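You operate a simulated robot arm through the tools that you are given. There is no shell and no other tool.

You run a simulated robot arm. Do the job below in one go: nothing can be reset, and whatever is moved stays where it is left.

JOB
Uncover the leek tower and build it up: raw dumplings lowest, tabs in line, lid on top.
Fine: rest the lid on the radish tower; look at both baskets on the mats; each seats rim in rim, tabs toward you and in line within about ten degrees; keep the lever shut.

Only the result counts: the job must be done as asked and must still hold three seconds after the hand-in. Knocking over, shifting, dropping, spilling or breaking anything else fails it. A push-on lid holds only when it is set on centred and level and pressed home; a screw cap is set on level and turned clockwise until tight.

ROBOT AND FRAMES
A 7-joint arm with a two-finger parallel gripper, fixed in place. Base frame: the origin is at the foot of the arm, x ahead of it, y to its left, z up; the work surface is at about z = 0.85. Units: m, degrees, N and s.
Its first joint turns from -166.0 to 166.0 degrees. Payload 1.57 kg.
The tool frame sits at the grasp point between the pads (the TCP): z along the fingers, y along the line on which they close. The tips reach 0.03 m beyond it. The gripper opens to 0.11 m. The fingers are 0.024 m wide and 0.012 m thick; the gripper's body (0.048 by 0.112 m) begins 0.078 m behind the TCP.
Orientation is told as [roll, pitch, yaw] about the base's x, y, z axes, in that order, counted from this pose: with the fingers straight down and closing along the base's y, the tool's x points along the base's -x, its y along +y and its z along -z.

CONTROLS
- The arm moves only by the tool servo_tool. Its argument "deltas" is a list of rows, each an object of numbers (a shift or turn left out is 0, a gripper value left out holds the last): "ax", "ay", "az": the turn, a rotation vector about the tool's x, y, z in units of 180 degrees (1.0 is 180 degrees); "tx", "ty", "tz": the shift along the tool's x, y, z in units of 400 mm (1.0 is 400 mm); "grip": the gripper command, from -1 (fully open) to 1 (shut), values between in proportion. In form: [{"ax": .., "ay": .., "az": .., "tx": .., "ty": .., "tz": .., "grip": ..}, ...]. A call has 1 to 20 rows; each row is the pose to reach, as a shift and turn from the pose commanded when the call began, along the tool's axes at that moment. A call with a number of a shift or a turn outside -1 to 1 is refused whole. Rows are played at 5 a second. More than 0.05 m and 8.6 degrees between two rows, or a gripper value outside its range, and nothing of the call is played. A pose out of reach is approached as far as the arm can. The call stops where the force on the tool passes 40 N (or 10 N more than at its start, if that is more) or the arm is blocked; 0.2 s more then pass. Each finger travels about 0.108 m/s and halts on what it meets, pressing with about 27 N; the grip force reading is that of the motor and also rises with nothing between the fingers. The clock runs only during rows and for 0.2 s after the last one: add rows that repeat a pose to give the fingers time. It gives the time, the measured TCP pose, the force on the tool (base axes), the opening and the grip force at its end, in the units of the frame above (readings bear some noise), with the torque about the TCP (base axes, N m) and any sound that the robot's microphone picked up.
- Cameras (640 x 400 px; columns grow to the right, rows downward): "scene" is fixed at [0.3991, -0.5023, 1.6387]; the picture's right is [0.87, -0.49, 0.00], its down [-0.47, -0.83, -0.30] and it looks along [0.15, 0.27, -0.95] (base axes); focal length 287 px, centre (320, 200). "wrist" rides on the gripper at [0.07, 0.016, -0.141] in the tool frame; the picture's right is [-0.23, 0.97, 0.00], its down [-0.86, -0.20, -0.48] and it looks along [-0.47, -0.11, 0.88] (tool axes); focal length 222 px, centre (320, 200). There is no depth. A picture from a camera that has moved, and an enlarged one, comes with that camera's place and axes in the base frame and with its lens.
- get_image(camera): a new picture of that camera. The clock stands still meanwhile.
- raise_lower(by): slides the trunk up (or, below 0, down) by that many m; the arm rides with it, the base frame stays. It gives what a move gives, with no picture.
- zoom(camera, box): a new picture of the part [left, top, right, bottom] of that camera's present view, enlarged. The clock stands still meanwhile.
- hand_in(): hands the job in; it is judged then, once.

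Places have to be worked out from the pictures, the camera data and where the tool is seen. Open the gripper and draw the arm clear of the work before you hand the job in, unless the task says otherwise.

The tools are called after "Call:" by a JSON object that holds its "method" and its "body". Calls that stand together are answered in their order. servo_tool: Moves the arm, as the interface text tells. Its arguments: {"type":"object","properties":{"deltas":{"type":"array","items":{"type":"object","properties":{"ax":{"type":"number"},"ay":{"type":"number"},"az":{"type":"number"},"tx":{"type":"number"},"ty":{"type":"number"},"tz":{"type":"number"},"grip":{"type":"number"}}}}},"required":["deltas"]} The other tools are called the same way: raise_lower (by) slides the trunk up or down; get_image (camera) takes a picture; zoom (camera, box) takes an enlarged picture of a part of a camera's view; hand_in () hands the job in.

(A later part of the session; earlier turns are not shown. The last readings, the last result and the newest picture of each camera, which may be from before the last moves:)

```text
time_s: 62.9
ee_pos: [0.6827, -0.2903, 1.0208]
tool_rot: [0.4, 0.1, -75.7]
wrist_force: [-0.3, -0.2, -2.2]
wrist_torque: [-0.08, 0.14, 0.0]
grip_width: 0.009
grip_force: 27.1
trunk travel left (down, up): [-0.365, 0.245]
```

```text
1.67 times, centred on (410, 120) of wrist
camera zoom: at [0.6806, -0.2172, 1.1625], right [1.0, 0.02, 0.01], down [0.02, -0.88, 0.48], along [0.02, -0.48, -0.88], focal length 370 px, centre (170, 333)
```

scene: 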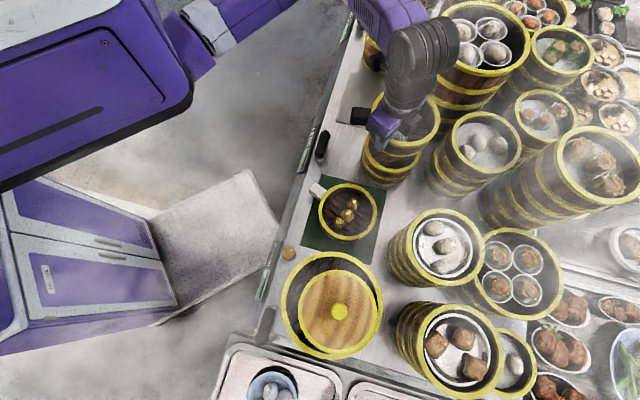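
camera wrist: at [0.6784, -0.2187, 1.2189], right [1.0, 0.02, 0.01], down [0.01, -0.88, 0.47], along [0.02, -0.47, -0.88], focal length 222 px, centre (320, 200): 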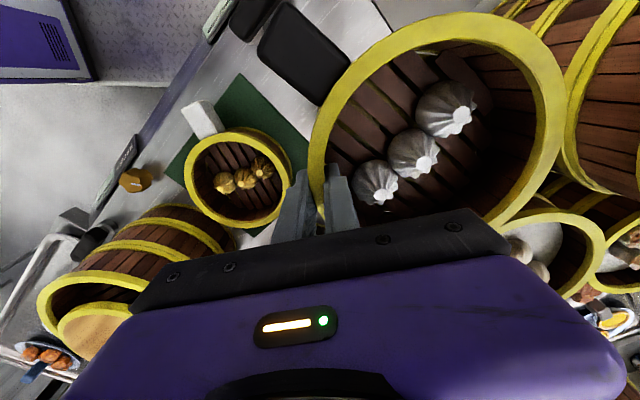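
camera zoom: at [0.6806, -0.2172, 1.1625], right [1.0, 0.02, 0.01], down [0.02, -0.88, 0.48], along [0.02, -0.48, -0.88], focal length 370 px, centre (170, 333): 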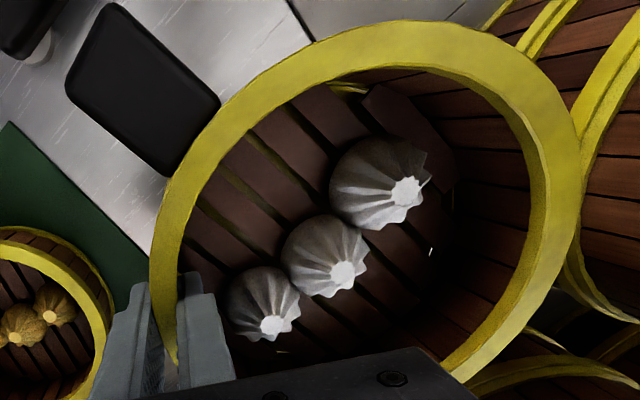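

I'll zoom tighter on the gap between the basket bottom and the leek rim.

Call:
{"method": "zoom", "body": {"camera": "scene", "box": [350, 110, 430, 190]}}

Call:
{"method": "get_image", "body": {"camera": "wrist"}}

```text
5.00 times, centred on (390, 150) of scene
camera zoom: at [0.3991, -0.5023, 1.6387], right [0.87, -0.49, 0.0], down [-0.47, -0.83, -0.3], along [0.15, 0.27, -0.95], focal length 1433 px, centre (-30, 450)
```

zoom: 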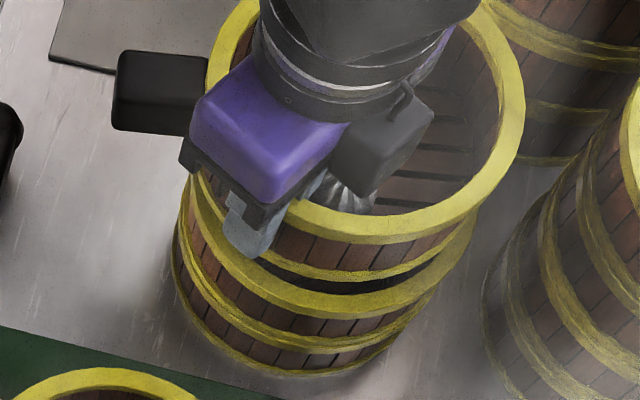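

```text
taken
camera wrist: at [0.6806, -0.2172, 1.1625], right [1.0, 0.02, 0.01], down [0.02, -0.88, 0.48], along [0.02, -0.48, -0.88], focal length 222 px, centre (320, 200)
```

wrist: 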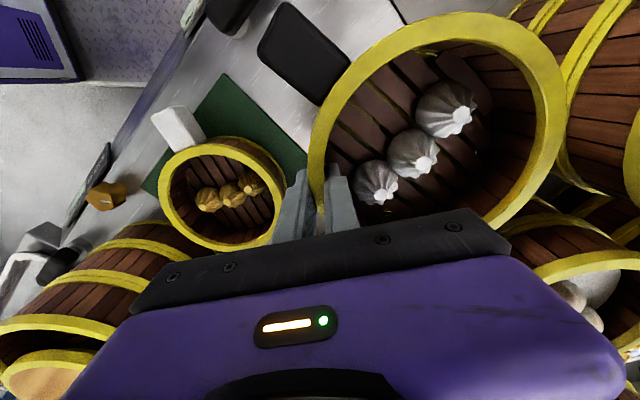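

Outlines agree within a few mm, with the basket perhaps 2–5 mm toward +y. I shift -y by 2 mm and lower in small steps to feel the contact.

Call:
{"method": "servo_tool", "body": {"deltas": [{"tx": -0.005, "ty": -0.001, "grip": 1}, {"tx": -0.005, "ty": -0.001, "tz": 0.008}, {"tx": -0.005, "ty": -0.001, "tz": 0.016}, {"tx": -0.005, "ty": -0.001, "tz": 0.024}, {"tx": -0.005, "ty": -0.001, "tz": 0.032}, {"tx": -0.005, "ty": -0.001, "tz": 0.036}, {"tx": -0.005, "ty": -0.001, "tz": 0.036}]}}

Call:
{"method": "zoom", "body": {"camera": "scene", "box": [350, 110, 430, 190]}}

```text
time_s: 64.5
ee_pos: [0.6839, -0.2922, 1.0058]
tool_rot: [0.4, 0.1, -75.7]
wrist_force: [-0.3, -0.2, -1.3]
wrist_torque: [-0.04, 0.13, -0.03]
grip_width: 0.009
grip_force: 26.5
trunk travel left (down, up): [-0.365, 0.245]
```

```text
5.00 times, centred on (390, 150) of scene
camera zoom: at [0.3991, -0.5023, 1.6387], right [0.87, -0.49, 0.0], down [-0.47, -0.83, -0.3], along [0.15, 0.27, -0.95], focal length 1433 px, centre (-30, 450)
```

zoom: 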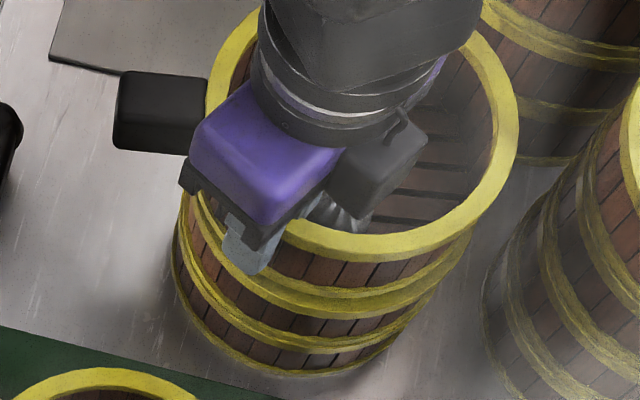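

No contact yet at 1.006, and the edges look aligned. I continue in 1.6 mm steps.

Call:
{"method": "servo_tool", "body": {"deltas": [{"tz": 0.004, "grip": 1}, {"tz": 0.008}, {"tz": 0.012}, {"tz": 0.016}, {"tz": 0.02}, {"tz": 0.02}]}}

Call:
{"method": "zoom", "body": {"camera": "scene", "box": [350, 110, 430, 190]}}

```text
time_s: 65.9
ee_pos: [0.6826, -0.292, 0.9987]
tool_rot: [0.4, 0.1, -75.7]
wrist_force: [-1.5, -2.8, 0.8]
wrist_torque: [0.07, -0.12, -0.1]
grip_width: 0.009
grip_force: 26.9
trunk travel left (down, up): [-0.365, 0.245]
```

```text
5.00 times, centred on (390, 150) of scene
camera zoom: at [0.3991, -0.5023, 1.6387], right [0.87, -0.49, 0.0], down [-0.47, -0.83, -0.3], along [0.15, 0.27, -0.95], focal length 1433 px, centre (-30, 450)
```

zoom: 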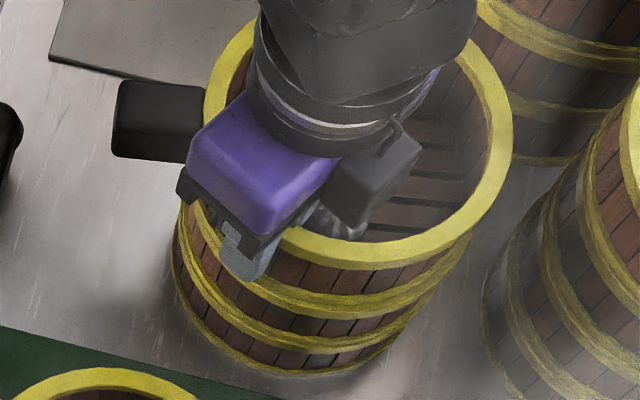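

First contact shows a side force toward -y/-x (-1.5,-2.8 N), so the basket needs to shift that way. I nudge 2 mm and keep lowering gently.

Call:
{"method": "servo_tool", "body": {"deltas": [{"tx": -0.0042, "ty": -0.0037, "grip": 1}, {"tx": -0.0042, "ty": -0.0037, "tz": 0.004}, {"tx": -0.0042, "ty": -0.0037, "tz": 0.008}, {"tx": -0.0042, "ty": -0.0037, "tz": 0.012}, {"tx": -0.0042, "ty": -0.0037, "tz": 0.012}]}}

```text
time_s: 67.1
ee_pos: [0.681, -0.2954, 0.9963]
tool_rot: [0.5, 0.0, -75.6]
wrist_force: [-1.1, 2.5, 21.4]
wrist_torque: [0.16, 0.16, -0.13]
grip_width: 0.0093
grip_force: 27.1
trunk travel left (down, up): [-0.365, 0.245]
```

Vertical force 21 N at z=0.996 and the side force has flipped sign, so y is close. I'll look at the seam.

Call:
{"method": "zoom", "body": {"camera": "scene", "box": [350, 110, 430, 190]}}

Call:
{"method": "zoom", "body": {"camera": "wrist", "box": [240, 0, 580, 240]}}

```text
5.00 times, centred on (390, 150) of scene
camera zoom: at [0.3991, -0.5023, 1.6387], right [0.87, -0.49, 0.0], down [-0.47, -0.83, -0.3], along [0.15, 0.27, -0.95], focal length 1433 px, centre (-30, 450)
```

zoom: 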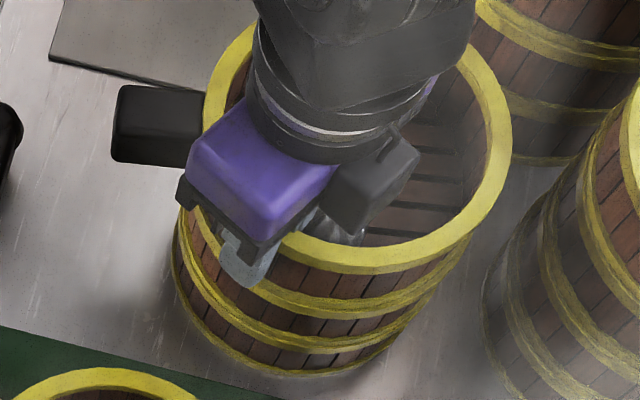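

```text
1.67 times, centred on (410, 120) of wrist
camera zoom: at [0.6797, -0.2221, 1.1378], right [1.0, 0.02, 0.01], down [0.01, -0.88, 0.48], along [0.02, -0.48, -0.88], focal length 370 px, centre (170, 333)
```

zoom: 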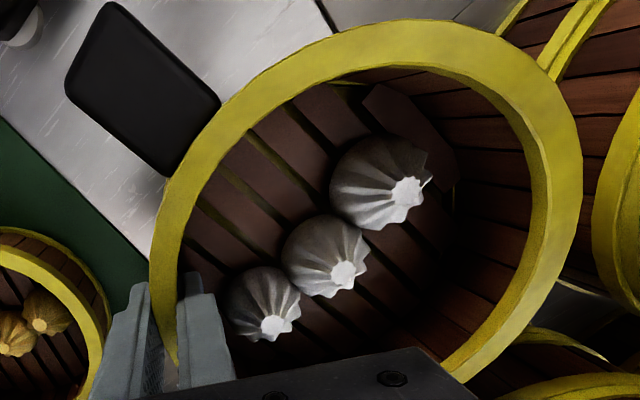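

The basket's bottom hoop has disappeared inside the leek rim, so it appears nested with about 21 N of down-press. I relieve the pressure and open only to 24 mm to avoid the nearest dumpling, then check.

Call:
{"method": "servo_tool", "body": {"deltas": [{"tz": -0.004, "grip": 1}, {"tz": -0.004, "grip": 0.8}, {"tz": -0.004, "grip": 0.7}, {"tz": -0.004, "grip": 0.6}, {"tz": -0.004, "grip": 0.57}, {"tz": -0.004, "grip": 0.57}]}}

Call:
{"method": "zoom", "body": {"camera": "scene", "box": [350, 110, 430, 190]}}

Call:
{"method": "zoom", "body": {"camera": "wrist", "box": [240, 0, 580, 240]}}

```text
time_s: 68.5
ee_pos: [0.6807, -0.2954, 0.9958]
tool_rot: [0.3, 0.1, -75.6]
wrist_force: [-0.4, -0.4, -0.5]
wrist_torque: [-0.02, -0.01, 0.02]
grip_width: 0.0233
grip_force: 0.1
trunk travel left (down, up): [-0.365, 0.245]
```

```text
5.00 times, centred on (390, 150) of scene
camera zoom: at [0.3991, -0.5023, 1.6387], right [0.87, -0.49, 0.0], down [-0.47, -0.83, -0.3], along [0.15, 0.27, -0.95], focal length 1433 px, centre (-30, 450)
```

zoom: 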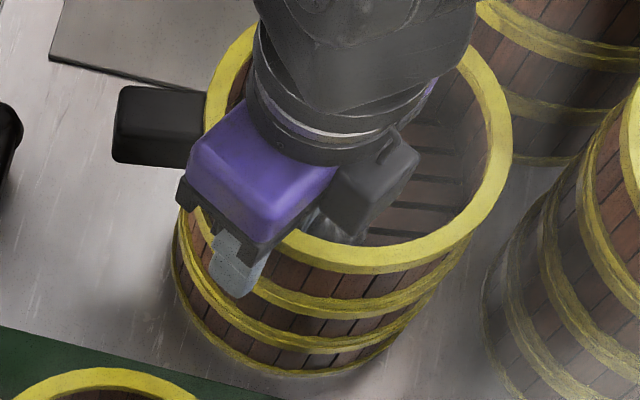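

```text
1.67 times, centred on (410, 120) of wrist
camera zoom: at [0.6798, -0.2225, 1.1372], right [1.0, 0.02, 0.01], down [0.02, -0.88, 0.48], along [0.02, -0.47, -0.88], focal length 370 px, centre (170, 333)
```

zoom: 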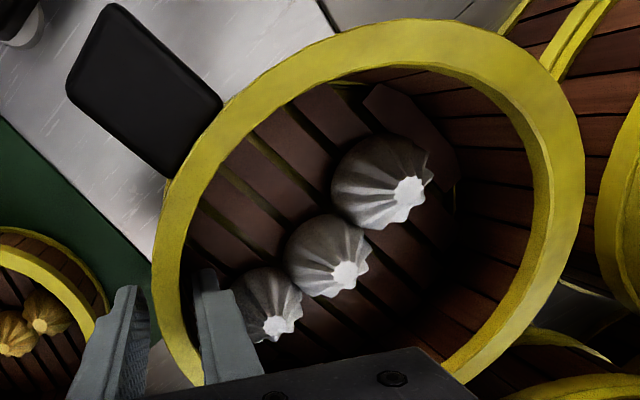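

Released with no residual forces and the basket hasn't moved. I lift the fingers straight out and move up for an overall view.

Call:
{"method": "servo_tool", "body": {"deltas": [{"tz": -0.03, "grip": 0.57}, {"tz": -0.08}, {"tz": -0.16}, {"tz": -0.26}, {"tz": -0.36}, {"tz": -0.36}]}}

Call:
{"method": "zoom", "body": {"camera": "scene", "box": [340, 80, 450, 200]}}

Call:
{"method": "get_image", "body": {"camera": "wrist"}}

```text
time_s: 69.9
ee_pos: [0.681, -0.297, 1.1414]
tool_rot: [0.4, 0.2, -75.7]
wrist_force: [-0.3, 0.3, 0.4]
wrist_torque: [0.0, -0.01, 0.01]
grip_width: 0.0235
grip_force: 0.0
trunk travel left (down, up): [-0.365, 0.245]
```

```text
3.33 times, centred on (395, 140) of scene
camera zoom: at [0.3991, -0.5023, 1.6387], right [0.87, -0.49, 0.0], down [-0.47, -0.83, -0.3], along [0.15, 0.27, -0.95], focal length 955 px, centre (70, 400)
```

zoom: 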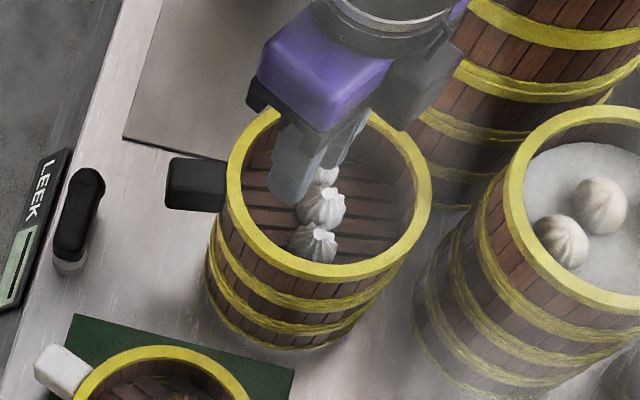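

```text
taken
camera wrist: at [0.6784, -0.2246, 1.2837], right [1.0, 0.02, 0.01], down [0.02, -0.88, 0.48], along [0.02, -0.47, -0.88], focal length 222 px, centre (320, 200)
```

wrist: 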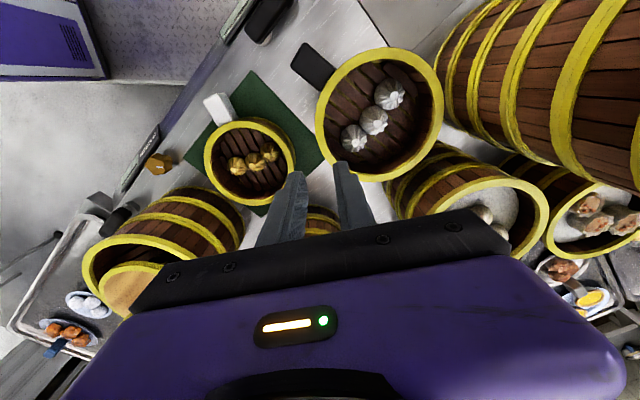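

The raw basket sits level on the leek tower with its tab toward the front. I move over toward the green-mat basket, turning to yaw ≈ -11°, and then measure both.

Call:
{"method": "servo_tool", "body": {"deltas": [{"tx": 0.01, "ty": -0.03, "az": -0.04, "grip": 0.3}, {"tx": 0.02, "ty": -0.06, "az": -0.08}, {"tx": 0.03, "ty": -0.09, "az": -0.12}, {"tx": 0.04, "ty": -0.12, "az": -0.16}, {"tx": 0.05, "ty": -0.15, "az": -0.2}, {"tx": 0.06, "ty": -0.18, "az": -0.24}, {"tx": 0.07, "ty": -0.21, "az": -0.28}, {"tx": 0.08, "ty": -0.24, "az": -0.32}, {"tx": 0.085, "ty": -0.252, "az": -0.359}, {"tx": 0.085, "ty": -0.252, "az": -0.359}]}}

Call:
{"method": "get_image", "body": {"camera": "wrist"}}

Call:
{"method": "zoom", "body": {"camera": "scene", "box": [330, 90, 450, 200]}}

```text
time_s: 72.1
ee_pos: [0.5753, -0.2894, 1.139]
tool_rot: [0.4, -0.3, -10.9]
wrist_force: [0.0, -0.6, -0.2]
wrist_torque: [-0.01, 0.02, -0.03]
grip_width: 0.0383
grip_force: 0.1
trunk travel left (down, up): [-0.365, 0.245]
```

```text
taken
camera wrist: at [0.5086, -0.2585, 1.2799], right [0.41, 0.91, 0.01], down [0.8, -0.36, 0.48], along [0.44, -0.19, -0.88], focal length 222 px, centre (320, 200)
```

wrist: 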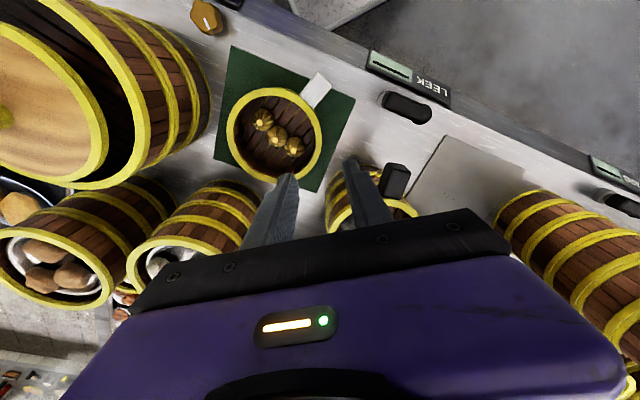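

```text
3.64 times, centred on (390, 145) of scene
camera zoom: at [0.3991, -0.5023, 1.6387], right [0.87, -0.49, 0.0], down [-0.47, -0.83, -0.3], along [0.15, 0.27, -0.95], focal length 1042 px, centre (66, 400)
```

zoom: 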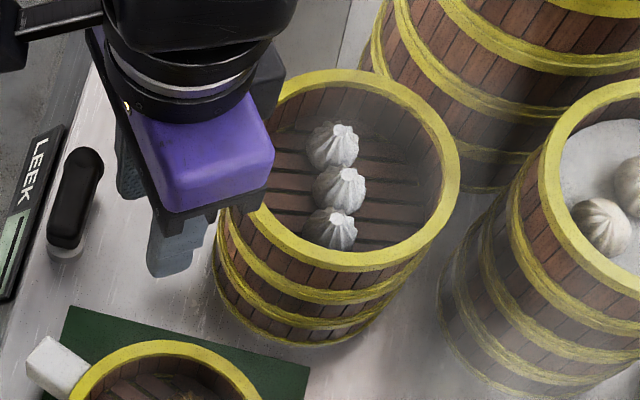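

I zoom on the green-mat basket to refine its centre and tab before descending.

Call:
{"method": "zoom", "body": {"camera": "wrist", "box": [200, 40, 380, 200]}}

Call:
{"method": "zoom", "body": {"camera": "wrist", "box": [300, 100, 460, 240]}}

```text
2.50 times, centred on (290, 120) of wrist
camera zoom: at [0.5086, -0.2585, 1.2799], right [0.41, 0.91, 0.01], down [0.8, -0.36, 0.48], along [0.44, -0.19, -0.88], focal length 555 px, centre (395, 400)
```

zoom: 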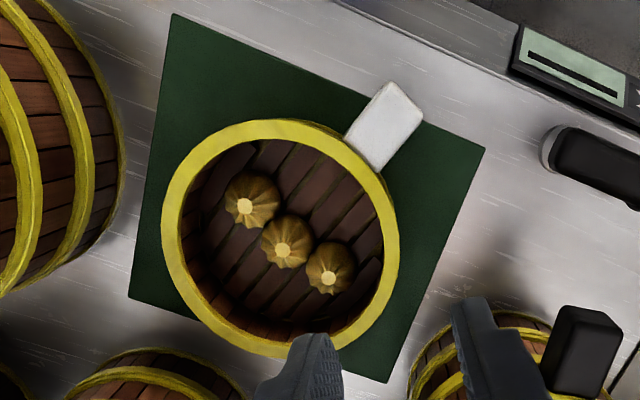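

```text
2.86 times, centred on (380, 170) of wrist
camera zoom: at [0.5086, -0.2585, 1.2799], right [0.41, 0.91, 0.01], down [0.8, -0.36, 0.48], along [0.44, -0.19, -0.88], focal length 635 px, centre (149, 286)
```

zoom: 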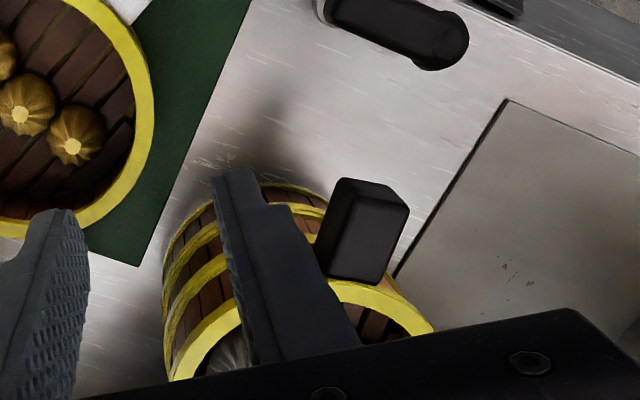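

Green-mat basket centre (0.5616,-0.3604), tab 113°; the TCP is right over the chosen pinch point at 79°. I lower by trunk to just above the rim.

Call:
{"method": "raise_lower", "body": {"by": -0.18}}

Call:
{"method": "get_image", "body": {"camera": "wrist"}}

Call:
{"method": "zoom", "body": {"camera": "wrist", "box": [220, 80, 420, 240]}}

Call:
{"method": "get_image", "body": {"camera": "scene"}}

```text
time_s: 74.1
ee_pos: [0.574, -0.2882, 0.9585]
tool_rot: [0.4, -0.2, -11.0]
wrist_force: [0.2, 0.7, -0.1]
wrist_torque: [0.0, 0.0, 0.0]
grip_width: 0.0387
grip_force: 0.0
trunk travel left (down, up): [-0.185, 0.425]
```

```text
taken
camera wrist: at [0.5088, -0.2585, 1.1], right [0.41, 0.91, 0.01], down [0.8, -0.36, 0.48], along [0.44, -0.19, -0.88], focal length 222 px, centre (320, 200)
```

wrist: 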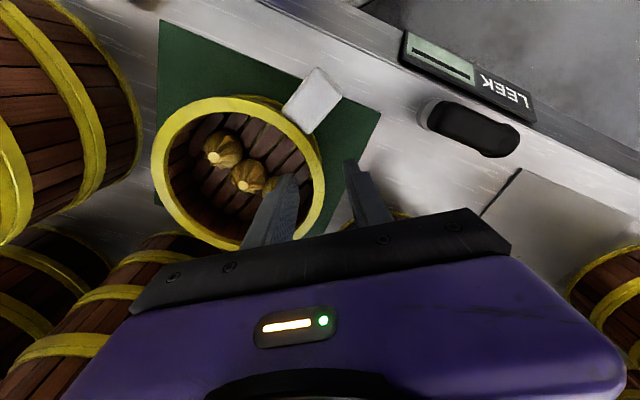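

```text
2.50 times, centred on (320, 160) of wrist
camera zoom: at [0.5088, -0.2585, 1.1], right [0.41, 0.91, 0.01], down [0.8, -0.36, 0.48], along [0.44, -0.19, -0.88], focal length 555 px, centre (320, 300)
```

zoom: 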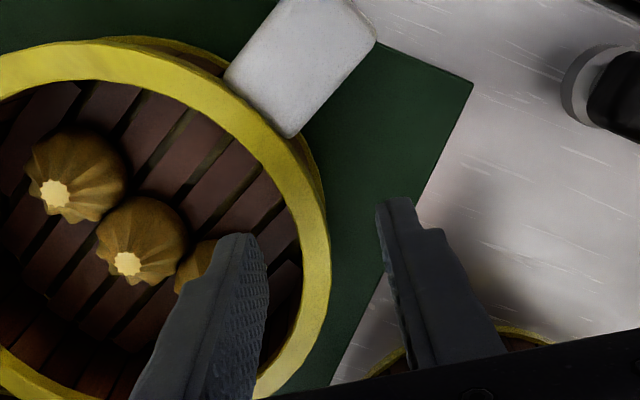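

```text
taken
```

scene: 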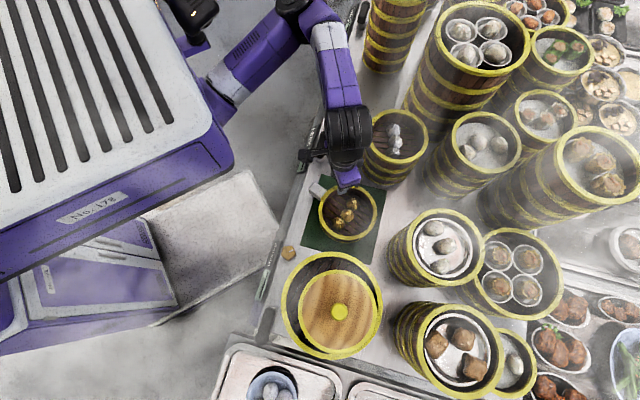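

The fingers straddle the wall evenly by kinematics and image. I descend 5 cm in small steps.

Call:
{"method": "servo_tool", "body": {"deltas": [{"tz": 0.025, "grip": 0.34}, {"tz": 0.05}, {"tz": 0.075}, {"tz": 0.1}, {"tz": 0.124}, {"tz": 0.124}]}}

Call:
{"method": "zoom", "body": {"camera": "wrist", "box": [220, 80, 420, 240]}}

```text
time_s: 75.5
ee_pos: [0.5745, -0.2885, 0.9085]
tool_rot: [0.3, -0.5, -11.0]
wrist_force: [-0.3, 0.1, 0.2]
wrist_torque: [-0.01, 0.02, 0.01]
grip_width: 0.0362
grip_force: 0.2
trunk travel left (down, up): [-0.185, 0.425]
```

```text
2.50 times, centred on (320, 160) of wrist
camera zoom: at [0.5087, -0.2573, 1.0494], right [0.41, 0.91, 0.01], down [0.8, -0.36, 0.48], along [0.44, -0.19, -0.88], focal length 555 px, centre (320, 300)
```

zoom: 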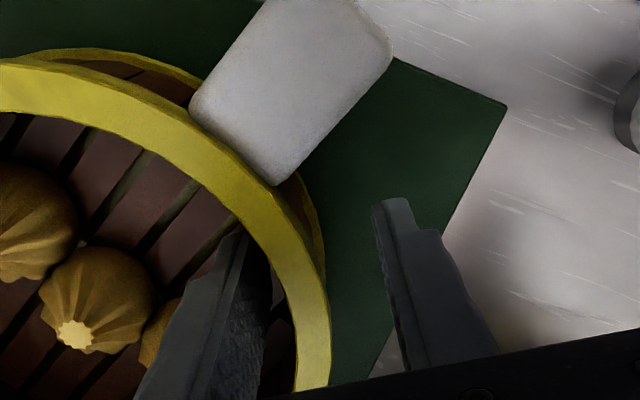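

At depth with no contact. I close on the wall gradually.

Call:
{"method": "servo_tool", "body": {"deltas": [{"grip": 0.5}, {"grip": 0.62}, {"grip": 0.74}, {"grip": 0.84}, {"grip": 1}, {"grip": 1}, {"grip": 1}]}}

Call:
{"method": "zoom", "body": {"camera": "wrist", "box": [220, 80, 420, 240]}}

```text
time_s: 77.1
ee_pos: [0.5754, -0.2876, 0.909]
tool_rot: [0.3, -0.2, -10.9]
wrist_force: [0.8, -0.3, 2.1]
wrist_torque: [-0.34, 0.11, 0.17]
grip_width: 0.0062
grip_force: 25.6
trunk travel left (down, up): [-0.185, 0.425]
```

```text
2.50 times, centred on (320, 160) of wrist
camera zoom: at [0.5087, -0.2573, 1.0496], right [0.41, 0.91, 0.01], down [0.8, -0.36, 0.48], along [0.44, -0.19, -0.88], focal length 555 px, centre (320, 300)
```

zoom: 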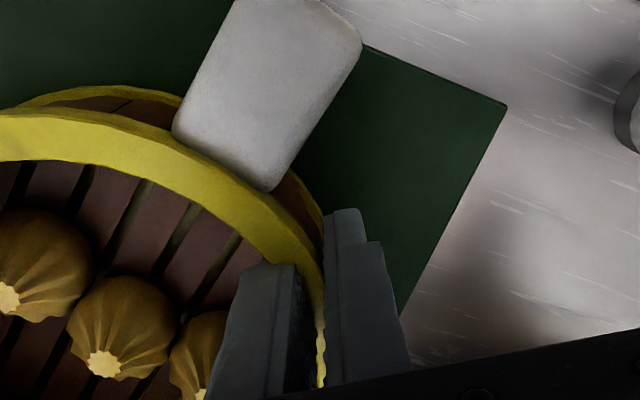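

The grip reads 6 mm with a small torque, slightly different from the first basket. I'll hold a moment and re-read before lifting.

Call:
{"method": "servo_tool", "body": {"deltas": [{"grip": 1}, {"grip": 1}, {"tz": -0.004, "grip": 1}, {"tz": -0.008, "grip": 1}, {"tz": -0.008, "grip": 1}]}}

Call:
{"method": "get_image", "body": {"camera": "wrist"}}

Call:
{"method": "zoom", "body": {"camera": "scene", "box": [290, 160, 400, 260]}}

```text
time_s: 78.3
ee_pos: [0.5752, -0.2871, 0.9127]
tool_rot: [0.3, -0.3, -11.0]
wrist_force: [-0.7, 0.1, -2.0]
wrist_torque: [0.13, -0.01, 0.02]
grip_width: 0.0064
grip_force: 25.8
trunk travel left (down, up): [-0.185, 0.425]
```

```text
taken
camera wrist: at [0.509, -0.2575, 1.0532], right [0.41, 0.91, 0.01], down [0.8, -0.36, 0.48], along [0.44, -0.19, -0.88], focal length 222 px, centre (320, 200)
```

wrist: 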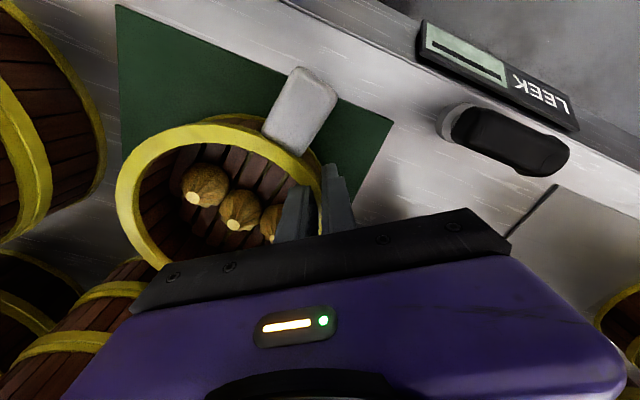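

```text
4.00 times, centred on (345, 210) of scene
camera zoom: at [0.3991, -0.5023, 1.6387], right [0.87, -0.49, 0.0], down [-0.47, -0.83, -0.3], along [0.15, 0.27, -0.95], focal length 1146 px, centre (220, 160)
```

zoom: 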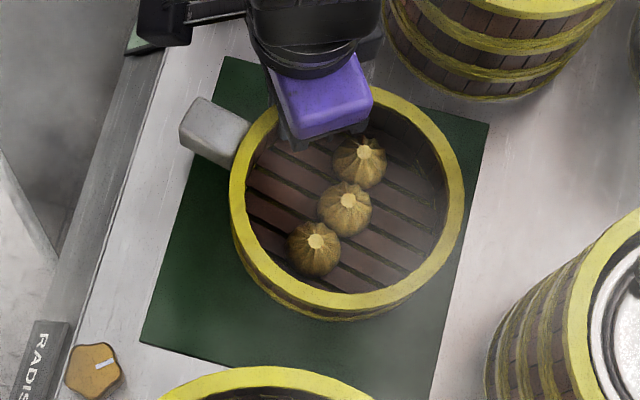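

It's carrying about 2 N with the expected torque. I lift 2 cm more and check it stays level.

Call:
{"method": "servo_tool", "body": {"deltas": [{"tz": -0.015, "grip": 1}, {"tz": -0.03}, {"tz": -0.05}, {"tz": -0.05}]}}

Call:
{"method": "get_image", "body": {"camera": "wrist"}}

Call:
{"method": "zoom", "body": {"camera": "scene", "box": [290, 160, 400, 260]}}

```text
time_s: 79.3
ee_pos: [0.5749, -0.2891, 0.9326]
tool_rot: [0.3, -0.3, -11.0]
wrist_force: [-0.5, 0.2, -2.8]
wrist_torque: [0.1, 0.0, 0.03]
grip_width: 0.0061
grip_force: 25.9
trunk travel left (down, up): [-0.185, 0.425]
```

```text
taken
camera wrist: at [0.5086, -0.259, 1.0736], right [0.41, 0.91, 0.01], down [0.8, -0.36, 0.48], along [0.44, -0.19, -0.88], focal length 222 px, centre (320, 200)
```

wrist: 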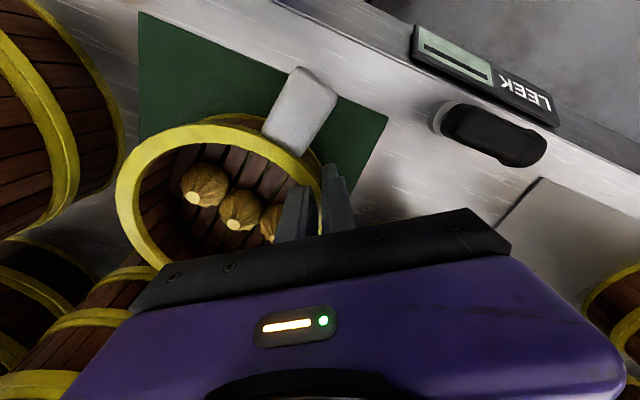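

```text
4.00 times, centred on (345, 210) of scene
camera zoom: at [0.3991, -0.5023, 1.6387], right [0.87, -0.49, 0.0], down [-0.47, -0.83, -0.3], along [0.15, 0.27, -0.95], focal length 1146 px, centre (220, 160)
```

zoom: 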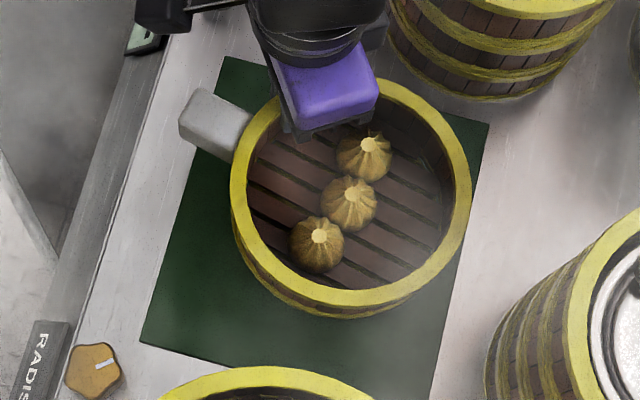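

The basket pivoted about 9° in the grip as the pads settled on a stave, so its tab now reads ≈122°, but it hangs level. I raise it by trunk and re-measure it and the first basket.

Call:
{"method": "raise_lower", "body": {"by": 0.2}}

Call:
{"method": "get_image", "body": {"camera": "wrist"}}

Call:
{"method": "get_image", "body": {"camera": "scene"}}

Call:
{"method": "zoom", "body": {"camera": "scene", "box": [330, 90, 450, 200]}}

```text
time_s: 81.5
ee_pos: [0.5758, -0.2895, 1.133]
tool_rot: [0.3, -0.2, -10.9]
wrist_force: [0.6, 0.5, -2.4]
wrist_torque: [0.16, -0.02, -0.01]
grip_width: 0.0059
grip_force: 26.3
trunk travel left (down, up): [-0.385, 0.225]
```

```text
taken
camera wrist: at [0.5086, -0.259, 1.2734], right [0.41, 0.91, 0.01], down [0.8, -0.36, 0.48], along [0.44, -0.19, -0.88], focal length 222 px, centre (320, 200)
```

wrist: 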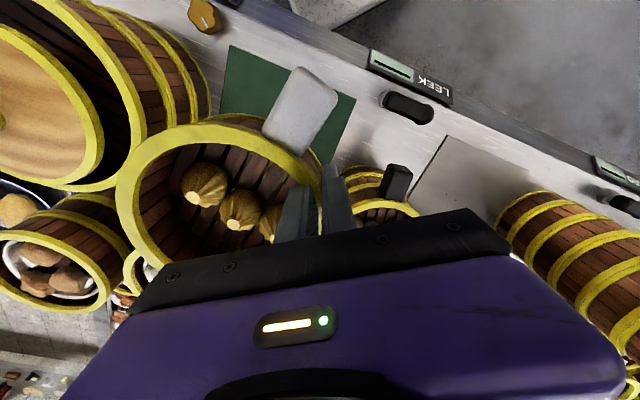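

```text
taken
```

scene: 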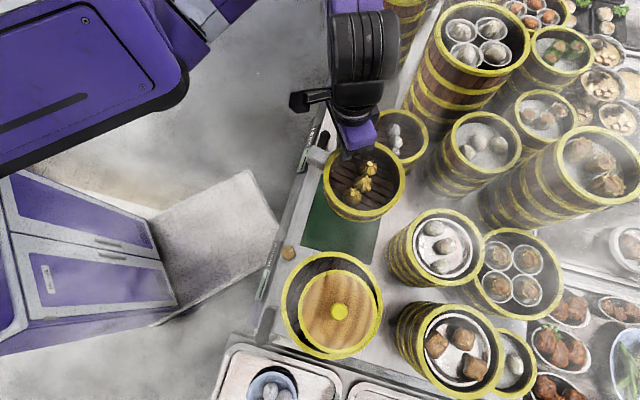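

```text
3.64 times, centred on (390, 145) of scene
camera zoom: at [0.3991, -0.5023, 1.6387], right [0.87, -0.49, 0.0], down [-0.47, -0.83, -0.3], along [0.15, 0.27, -0.95], focal length 1042 px, centre (66, 400)
```

zoom: 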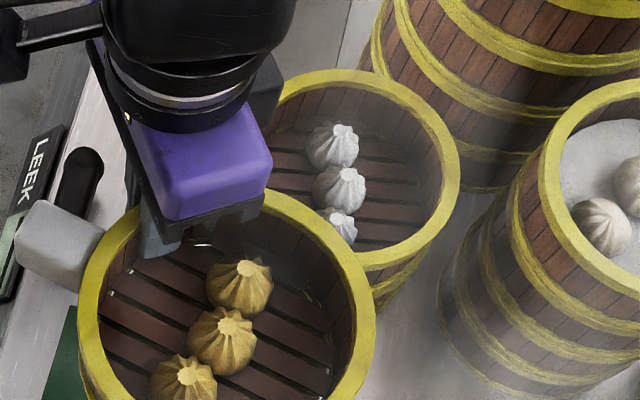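

Basket 1 sits at ≈(0.7545,-0.2725), tab ≈139–140°. The held basket has centre ≈(0.573,-0.363), tab ≈121.5°, so I turn +18° while moving to TCP ≈(0.734,-0.201) above the stack.

Call:
{"method": "servo_tool", "body": {"deltas": [{"tx": -0.058, "ty": 0.049, "az": -0.0167, "grip": 1}, {"tx": -0.116, "ty": 0.0975, "az": -0.0333}, {"tx": -0.174, "ty": 0.146, "az": -0.05}, {"tx": -0.231, "ty": 0.195, "az": -0.0667}, {"tx": -0.289, "ty": 0.244, "az": -0.0833}, {"tx": -0.347, "ty": 0.2924, "az": -0.1}, {"tx": -0.347, "ty": 0.2924, "az": -0.1}]}}

Call:
{"method": "get_image", "body": {"camera": "wrist"}}

Call:
{"method": "zoom", "body": {"camera": "scene", "box": [330, 70, 450, 200]}}

```text
time_s: 83.1
ee_pos: [0.7313, -0.2006, 1.1347]
tool_rot: [0.2, -0.4, 7.0]
wrist_force: [0.3, 0.1, -2.0]
wrist_torque: [0.14, 0.03, 0.0]
grip_width: 0.0064
grip_force: 25.9
trunk travel left (down, up): [-0.385, 0.225]
```

```text
taken
camera wrist: at [0.6604, -0.1928, 1.2757], right [0.11, 0.99, 0.0], down [0.87, -0.1, 0.48], along [0.48, -0.05, -0.88], focal length 222 px, centre (320, 200)
```

wrist: 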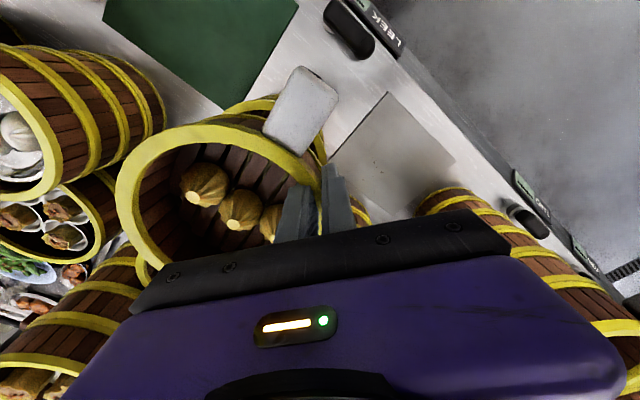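

```text
3.08 times, centred on (390, 135) of scene
camera zoom: at [0.3991, -0.5023, 1.6387], right [0.87, -0.49, 0.0], down [-0.47, -0.83, -0.3], along [0.15, 0.27, -0.95], focal length 882 px, centre (105, 400)
```

zoom: 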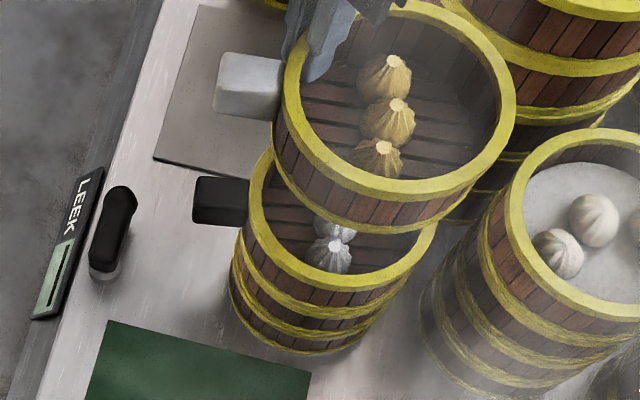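

Both tabs are visible together now. I'll zoom in on them to compare their directions accurately.

Call:
{"method": "zoom", "body": {"camera": "scene", "box": [360, 70, 450, 150]}}

Call:
{"method": "zoom", "body": {"camera": "scene", "box": [360, 110, 430, 170]}}

Call:
{"method": "zoom", "body": {"camera": "wrist", "box": [100, 40, 400, 240]}}

```text
5.00 times, centred on (405, 110) of scene
camera zoom: at [0.3991, -0.5023, 1.6387], right [0.87, -0.49, 0.0], down [-0.47, -0.83, -0.3], along [0.15, 0.27, -0.95], focal length 1433 px, centre (-105, 650)
```

zoom: 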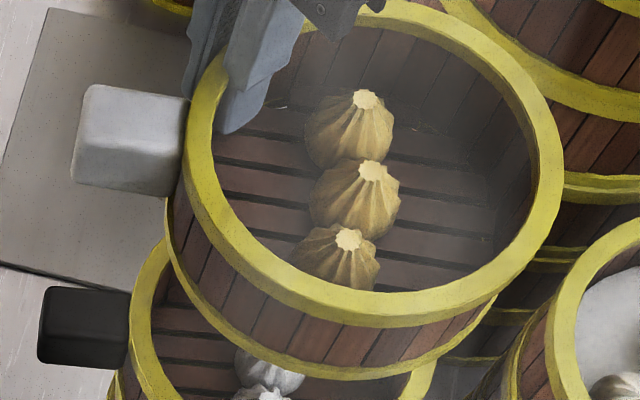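

```text
6.67 times, centred on (395, 140) of scene
camera zoom: at [0.3991, -0.5023, 1.6387], right [0.87, -0.49, 0.0], down [-0.47, -0.83, -0.3], along [0.15, 0.27, -0.95], focal length 1910 px, centre (-180, 600)
```

zoom: 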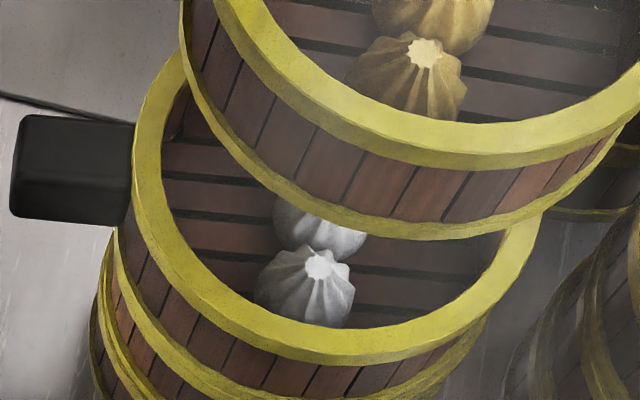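

```text
2.00 times, centred on (250, 140) of wrist
camera zoom: at [0.6604, -0.1928, 1.2757], right [0.11, 0.99, 0.0], down [0.87, -0.1, 0.48], along [0.48, -0.05, -0.88], focal length 444 px, centre (460, 320)
```

zoom: 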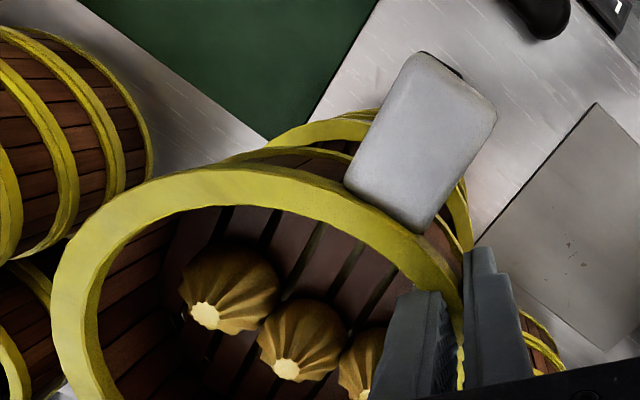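

The white tab lags the black one by roughly 6°, so I turn a further +6° about the basket centre and lower to about 2.5 cm above basket 1 to compare again.

Call:
{"method": "servo_tool", "body": {"deltas": [{"tx": 0.006, "ty": -0.003, "az": -0.0167, "grip": 1}, {"tx": 0.0118, "ty": -0.0056, "az": -0.0333}, {"tx": 0.0118, "ty": -0.0056, "az": -0.0333, "tz": 0.07}, {"tx": 0.0118, "ty": -0.0056, "az": -0.0333, "tz": 0.1375}, {"tx": 0.0118, "ty": -0.0056, "az": -0.0333, "tz": 0.1375}]}}

Call:
{"method": "zoom", "body": {"camera": "scene", "box": [350, 90, 440, 180]}}

Call:
{"method": "get_image", "body": {"camera": "wrist"}}

```text
time_s: 84.3
ee_pos: [0.7287, -0.2033, 1.0783]
tool_rot: [0.1, -0.4, 13.0]
wrist_force: [-0.3, -0.5, -2.7]
wrist_torque: [0.09, 0.03, 0.0]
grip_width: 0.006
grip_force: 26.7
trunk travel left (down, up): [-0.385, 0.225]
```

```text
4.44 times, centred on (395, 135) of scene
camera zoom: at [0.3991, -0.5023, 1.6387], right [0.87, -0.49, 0.0], down [-0.47, -0.83, -0.3], along [0.15, 0.27, -0.95], focal length 1274 px, centre (-13, 489)
```

zoom: 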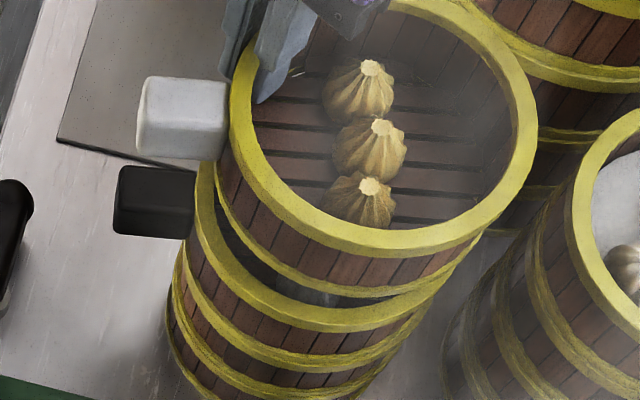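

```text
taken
camera wrist: at [0.6566, -0.2029, 1.2203], right [0.0, 1.0, 0.0], down [0.88, 0.0, 0.48], along [0.48, 0.0, -0.88], focal length 222 px, centre (320, 200)
```

wrist: 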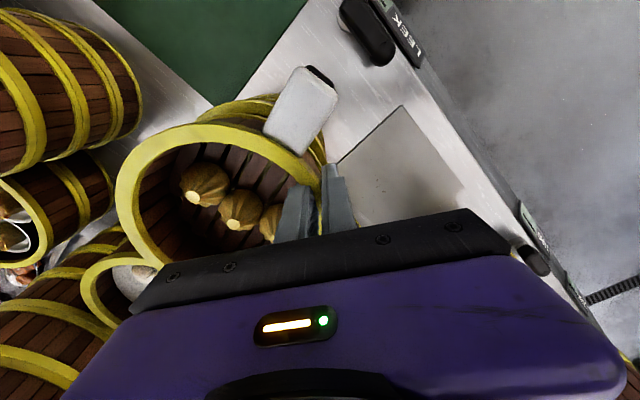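

The tab edges now look nearly parallel in the scene view. I'll check from the wrist camera too.

Call:
{"method": "zoom", "body": {"camera": "wrist", "box": [200, 40, 360, 180]}}

Call:
{"method": "zoom", "body": {"camera": "scene", "box": [360, 95, 410, 150]}}

```text
2.86 times, centred on (280, 110) of wrist
camera zoom: at [0.6566, -0.2029, 1.2203], right [0.0, 1.0, 0.0], down [0.88, 0.0, 0.48], along [0.48, 0.0, -0.88], focal length 635 px, centre (434, 457)
```

zoom: 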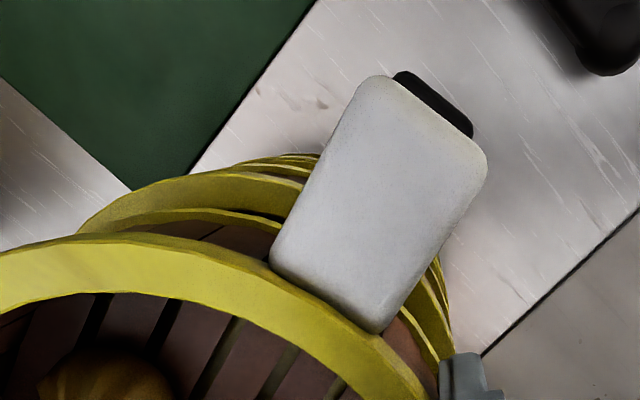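

```text
7.27 times, centred on (385, 122) of scene
camera zoom: at [0.3991, -0.5023, 1.6387], right [0.87, -0.49, 0.0], down [-0.47, -0.83, -0.3], along [0.15, 0.27, -0.95], focal length 2084 px, centre (-153, 764)
```

zoom: 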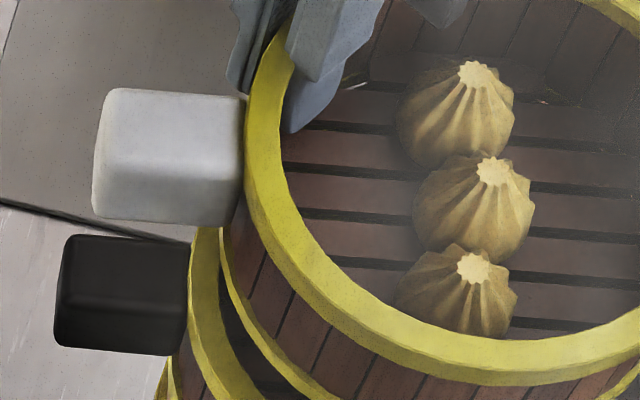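

Both tabs read about 144° (radially) in this view, so they match; I'd like them a touch closer to the front (135°). I turn back 3°, correct the centring by a few mm, and start lowering.

Call:
{"method": "servo_tool", "body": {"deltas": [{"tx": -0.0013, "ty": 0.0046, "az": 0.0167, "grip": 1}, {"tx": -0.0013, "ty": 0.0046, "az": 0.0167, "tz": 0.015}, {"tx": -0.0013, "ty": 0.0046, "az": 0.0167, "tz": 0.03}, {"tx": -0.0013, "ty": 0.0046, "az": 0.0167, "tz": 0.045}, {"tx": -0.0013, "ty": 0.0046, "az": 0.0167, "tz": 0.045}]}}

Call:
{"method": "zoom", "body": {"camera": "scene", "box": [350, 90, 440, 180]}}

```text
time_s: 85.5
ee_pos: [0.7304, -0.2014, 1.0604]
tool_rot: [0.2, -0.4, 10.0]
wrist_force: [0.3, 0.6, -2.0]
wrist_torque: [0.12, 0.02, 0.0]
grip_width: 0.0062
grip_force: 25.9
trunk travel left (down, up): [-0.385, 0.225]
```

```text
4.44 times, centred on (395, 135) of scene
camera zoom: at [0.3991, -0.5023, 1.6387], right [0.87, -0.49, 0.0], down [-0.47, -0.83, -0.3], along [0.15, 0.27, -0.95], focal length 1274 px, centre (-13, 489)
```

zoom: 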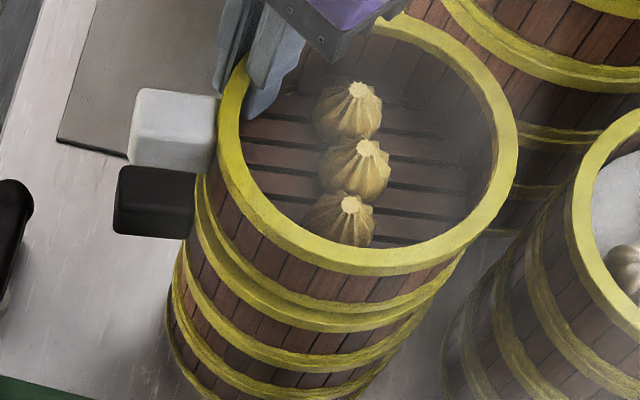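

Centred within ~2 mm ((0.756,-0.274) vs (0.755,-0.272)). I shift +1.5 mm in y, -1 mm in x, and lower in fine steps.

Call:
{"method": "servo_tool", "body": {"deltas": [{"tx": 0.0018, "ty": 0.0035, "grip": 1}, {"tx": 0.0018, "ty": 0.0035, "tz": 0.004}, {"tx": 0.0018, "ty": 0.0035, "tz": 0.008}, {"tx": 0.0018, "ty": 0.0035, "tz": 0.012}, {"tx": 0.0018, "ty": 0.0035, "tz": 0.016}, {"tx": 0.0018, "ty": 0.0035, "tz": 0.02}, {"tx": 0.0018, "ty": 0.0035, "tz": 0.02}]}}

Call:
{"method": "zoom", "body": {"camera": "scene", "box": [350, 90, 440, 180]}}

```text
time_s: 87.1
ee_pos: [0.7286, -0.1981, 1.0516]
tool_rot: [0.1, -0.4, 10.1]
wrist_force: [0.3, 0.3, 2.1]
wrist_torque: [-0.25, 0.17, 0.0]
grip_width: 0.006
grip_force: 26.7
trunk travel left (down, up): [-0.385, 0.225]
```

```text
4.44 times, centred on (395, 135) of scene
camera zoom: at [0.3991, -0.5023, 1.6387], right [0.87, -0.49, 0.0], down [-0.47, -0.83, -0.3], along [0.15, 0.27, -0.95], focal length 1274 px, centre (-13, 489)
```

zoom: 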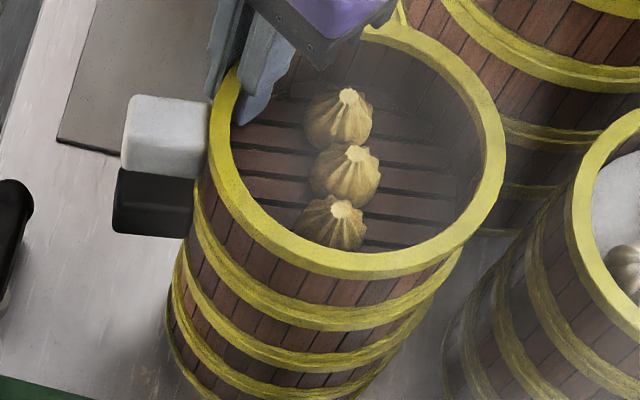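

Light first contact at z≈1.0516, near the expected seating height. I continue down in 1 mm steps.

Call:
{"method": "servo_tool", "body": {"deltas": [{"tz": 0.0025, "grip": 1}, {"tz": 0.005}, {"tz": 0.0075}, {"tz": 0.0075}]}}

Call:
{"method": "zoom", "body": {"camera": "scene", "box": [355, 100, 435, 180]}}

```text
time_s: 88.1
ee_pos: [0.7279, -0.1992, 1.0504]
tool_rot: [0.1, -0.5, 10.0]
wrist_force: [1.0, 8.7, 22.4]
wrist_torque: [-0.04, -0.15, 0.25]
grip_width: 0.0064
grip_force: 25.8
trunk travel left (down, up): [-0.385, 0.225]
```

```text
5.00 times, centred on (395, 140) of scene
camera zoom: at [0.3991, -0.5023, 1.6387], right [0.87, -0.49, 0.0], down [-0.47, -0.83, -0.3], along [0.15, 0.27, -0.95], focal length 1433 px, centre (-55, 500)
```

zoom: 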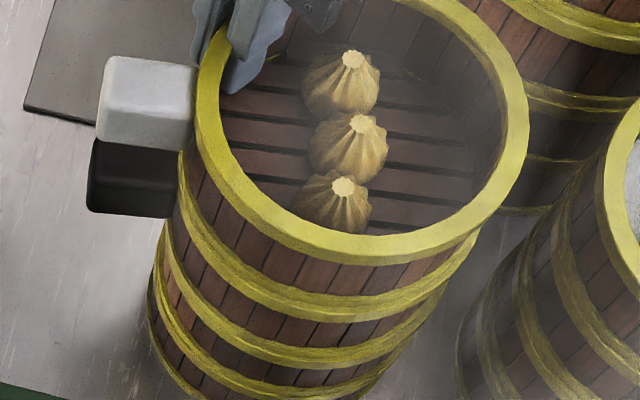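

There's an 8.7 N side force toward +y, so I shift about 2 mm that way with the pressure slightly eased and see if it drops in.

Call:
{"method": "servo_tool", "body": {"deltas": [{"tz": -0.004, "grip": 1}, {"tz": -0.004, "ty": 0.003}, {"tz": -0.004, "ty": 0.006}, {"tz": 0.0, "ty": 0.006}, {"tz": 0.003, "ty": 0.006}, {"tz": 0.003, "ty": 0.006}]}}

```text
time_s: 89.5
ee_pos: [0.7282, -0.1984, 1.0498]
tool_rot: [0.1, -0.4, 9.8]
wrist_force: [-6.3, -4.8, 19.3]
wrist_torque: [-0.39, 0.13, -0.06]
grip_width: 0.0062
grip_force: 25.4
trunk travel left (down, up): [-0.385, 0.225]
```

Side forces now flip with sub-millimetre motion, meaning the basket is laterally captured — nested in the rim. I relax the side load and pressure, then open the fingers modestly.

Call:
{"method": "servo_tool", "body": {"deltas": [{"tx": 0.003, "ty": -0.002, "tz": -0.003, "grip": 1}, {"tx": 0.003, "ty": -0.002, "tz": -0.003, "grip": 0.85}, {"tx": 0.003, "ty": -0.002, "tz": -0.003, "grip": 0.72}, {"tx": 0.003, "ty": -0.002, "tz": -0.003, "grip": 0.6}, {"tx": 0.003, "ty": -0.002, "tz": -0.003, "grip": 0.5}, {"tx": 0.003, "ty": -0.002, "tz": -0.003, "grip": 0.5}]}}

Call:
{"method": "zoom", "body": {"camera": "scene", "box": [355, 100, 435, 180]}}

Call:
{"method": "get_image", "body": {"camera": "wrist"}}

```text
time_s: 90.9
ee_pos: [0.7269, -0.1985, 1.0509]
tool_rot: [0.3, -0.4, 9.9]
wrist_force: [-0.3, -1.0, -0.2]
wrist_torque: [0.0, 0.01, -0.01]
grip_width: 0.0276
grip_force: 0.1
trunk travel left (down, up): [-0.385, 0.225]
```

```text
5.00 times, centred on (395, 140) of scene
camera zoom: at [0.3991, -0.5023, 1.6387], right [0.87, -0.49, 0.0], down [-0.47, -0.83, -0.3], along [0.15, 0.27, -0.95], focal length 1433 px, centre (-55, 500)
```

zoom: 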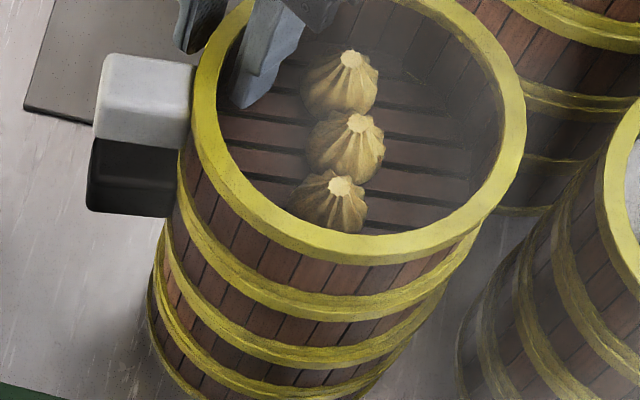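

```text
taken
camera wrist: at [0.6551, -0.1936, 1.1915], right [0.06, 1.0, 0.0], down [0.87, -0.05, 0.48], along [0.48, -0.02, -0.88], focal length 222 px, centre (320, 200)
```

wrist: 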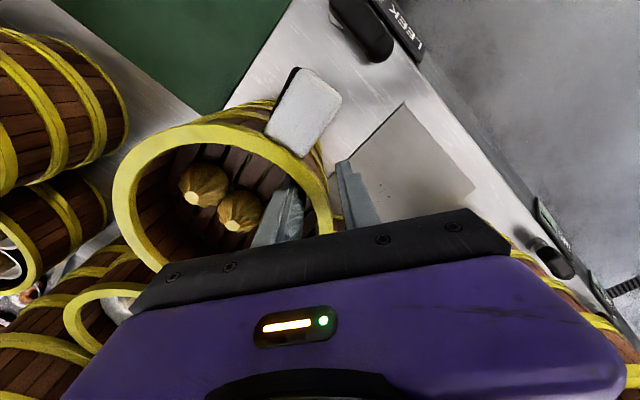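

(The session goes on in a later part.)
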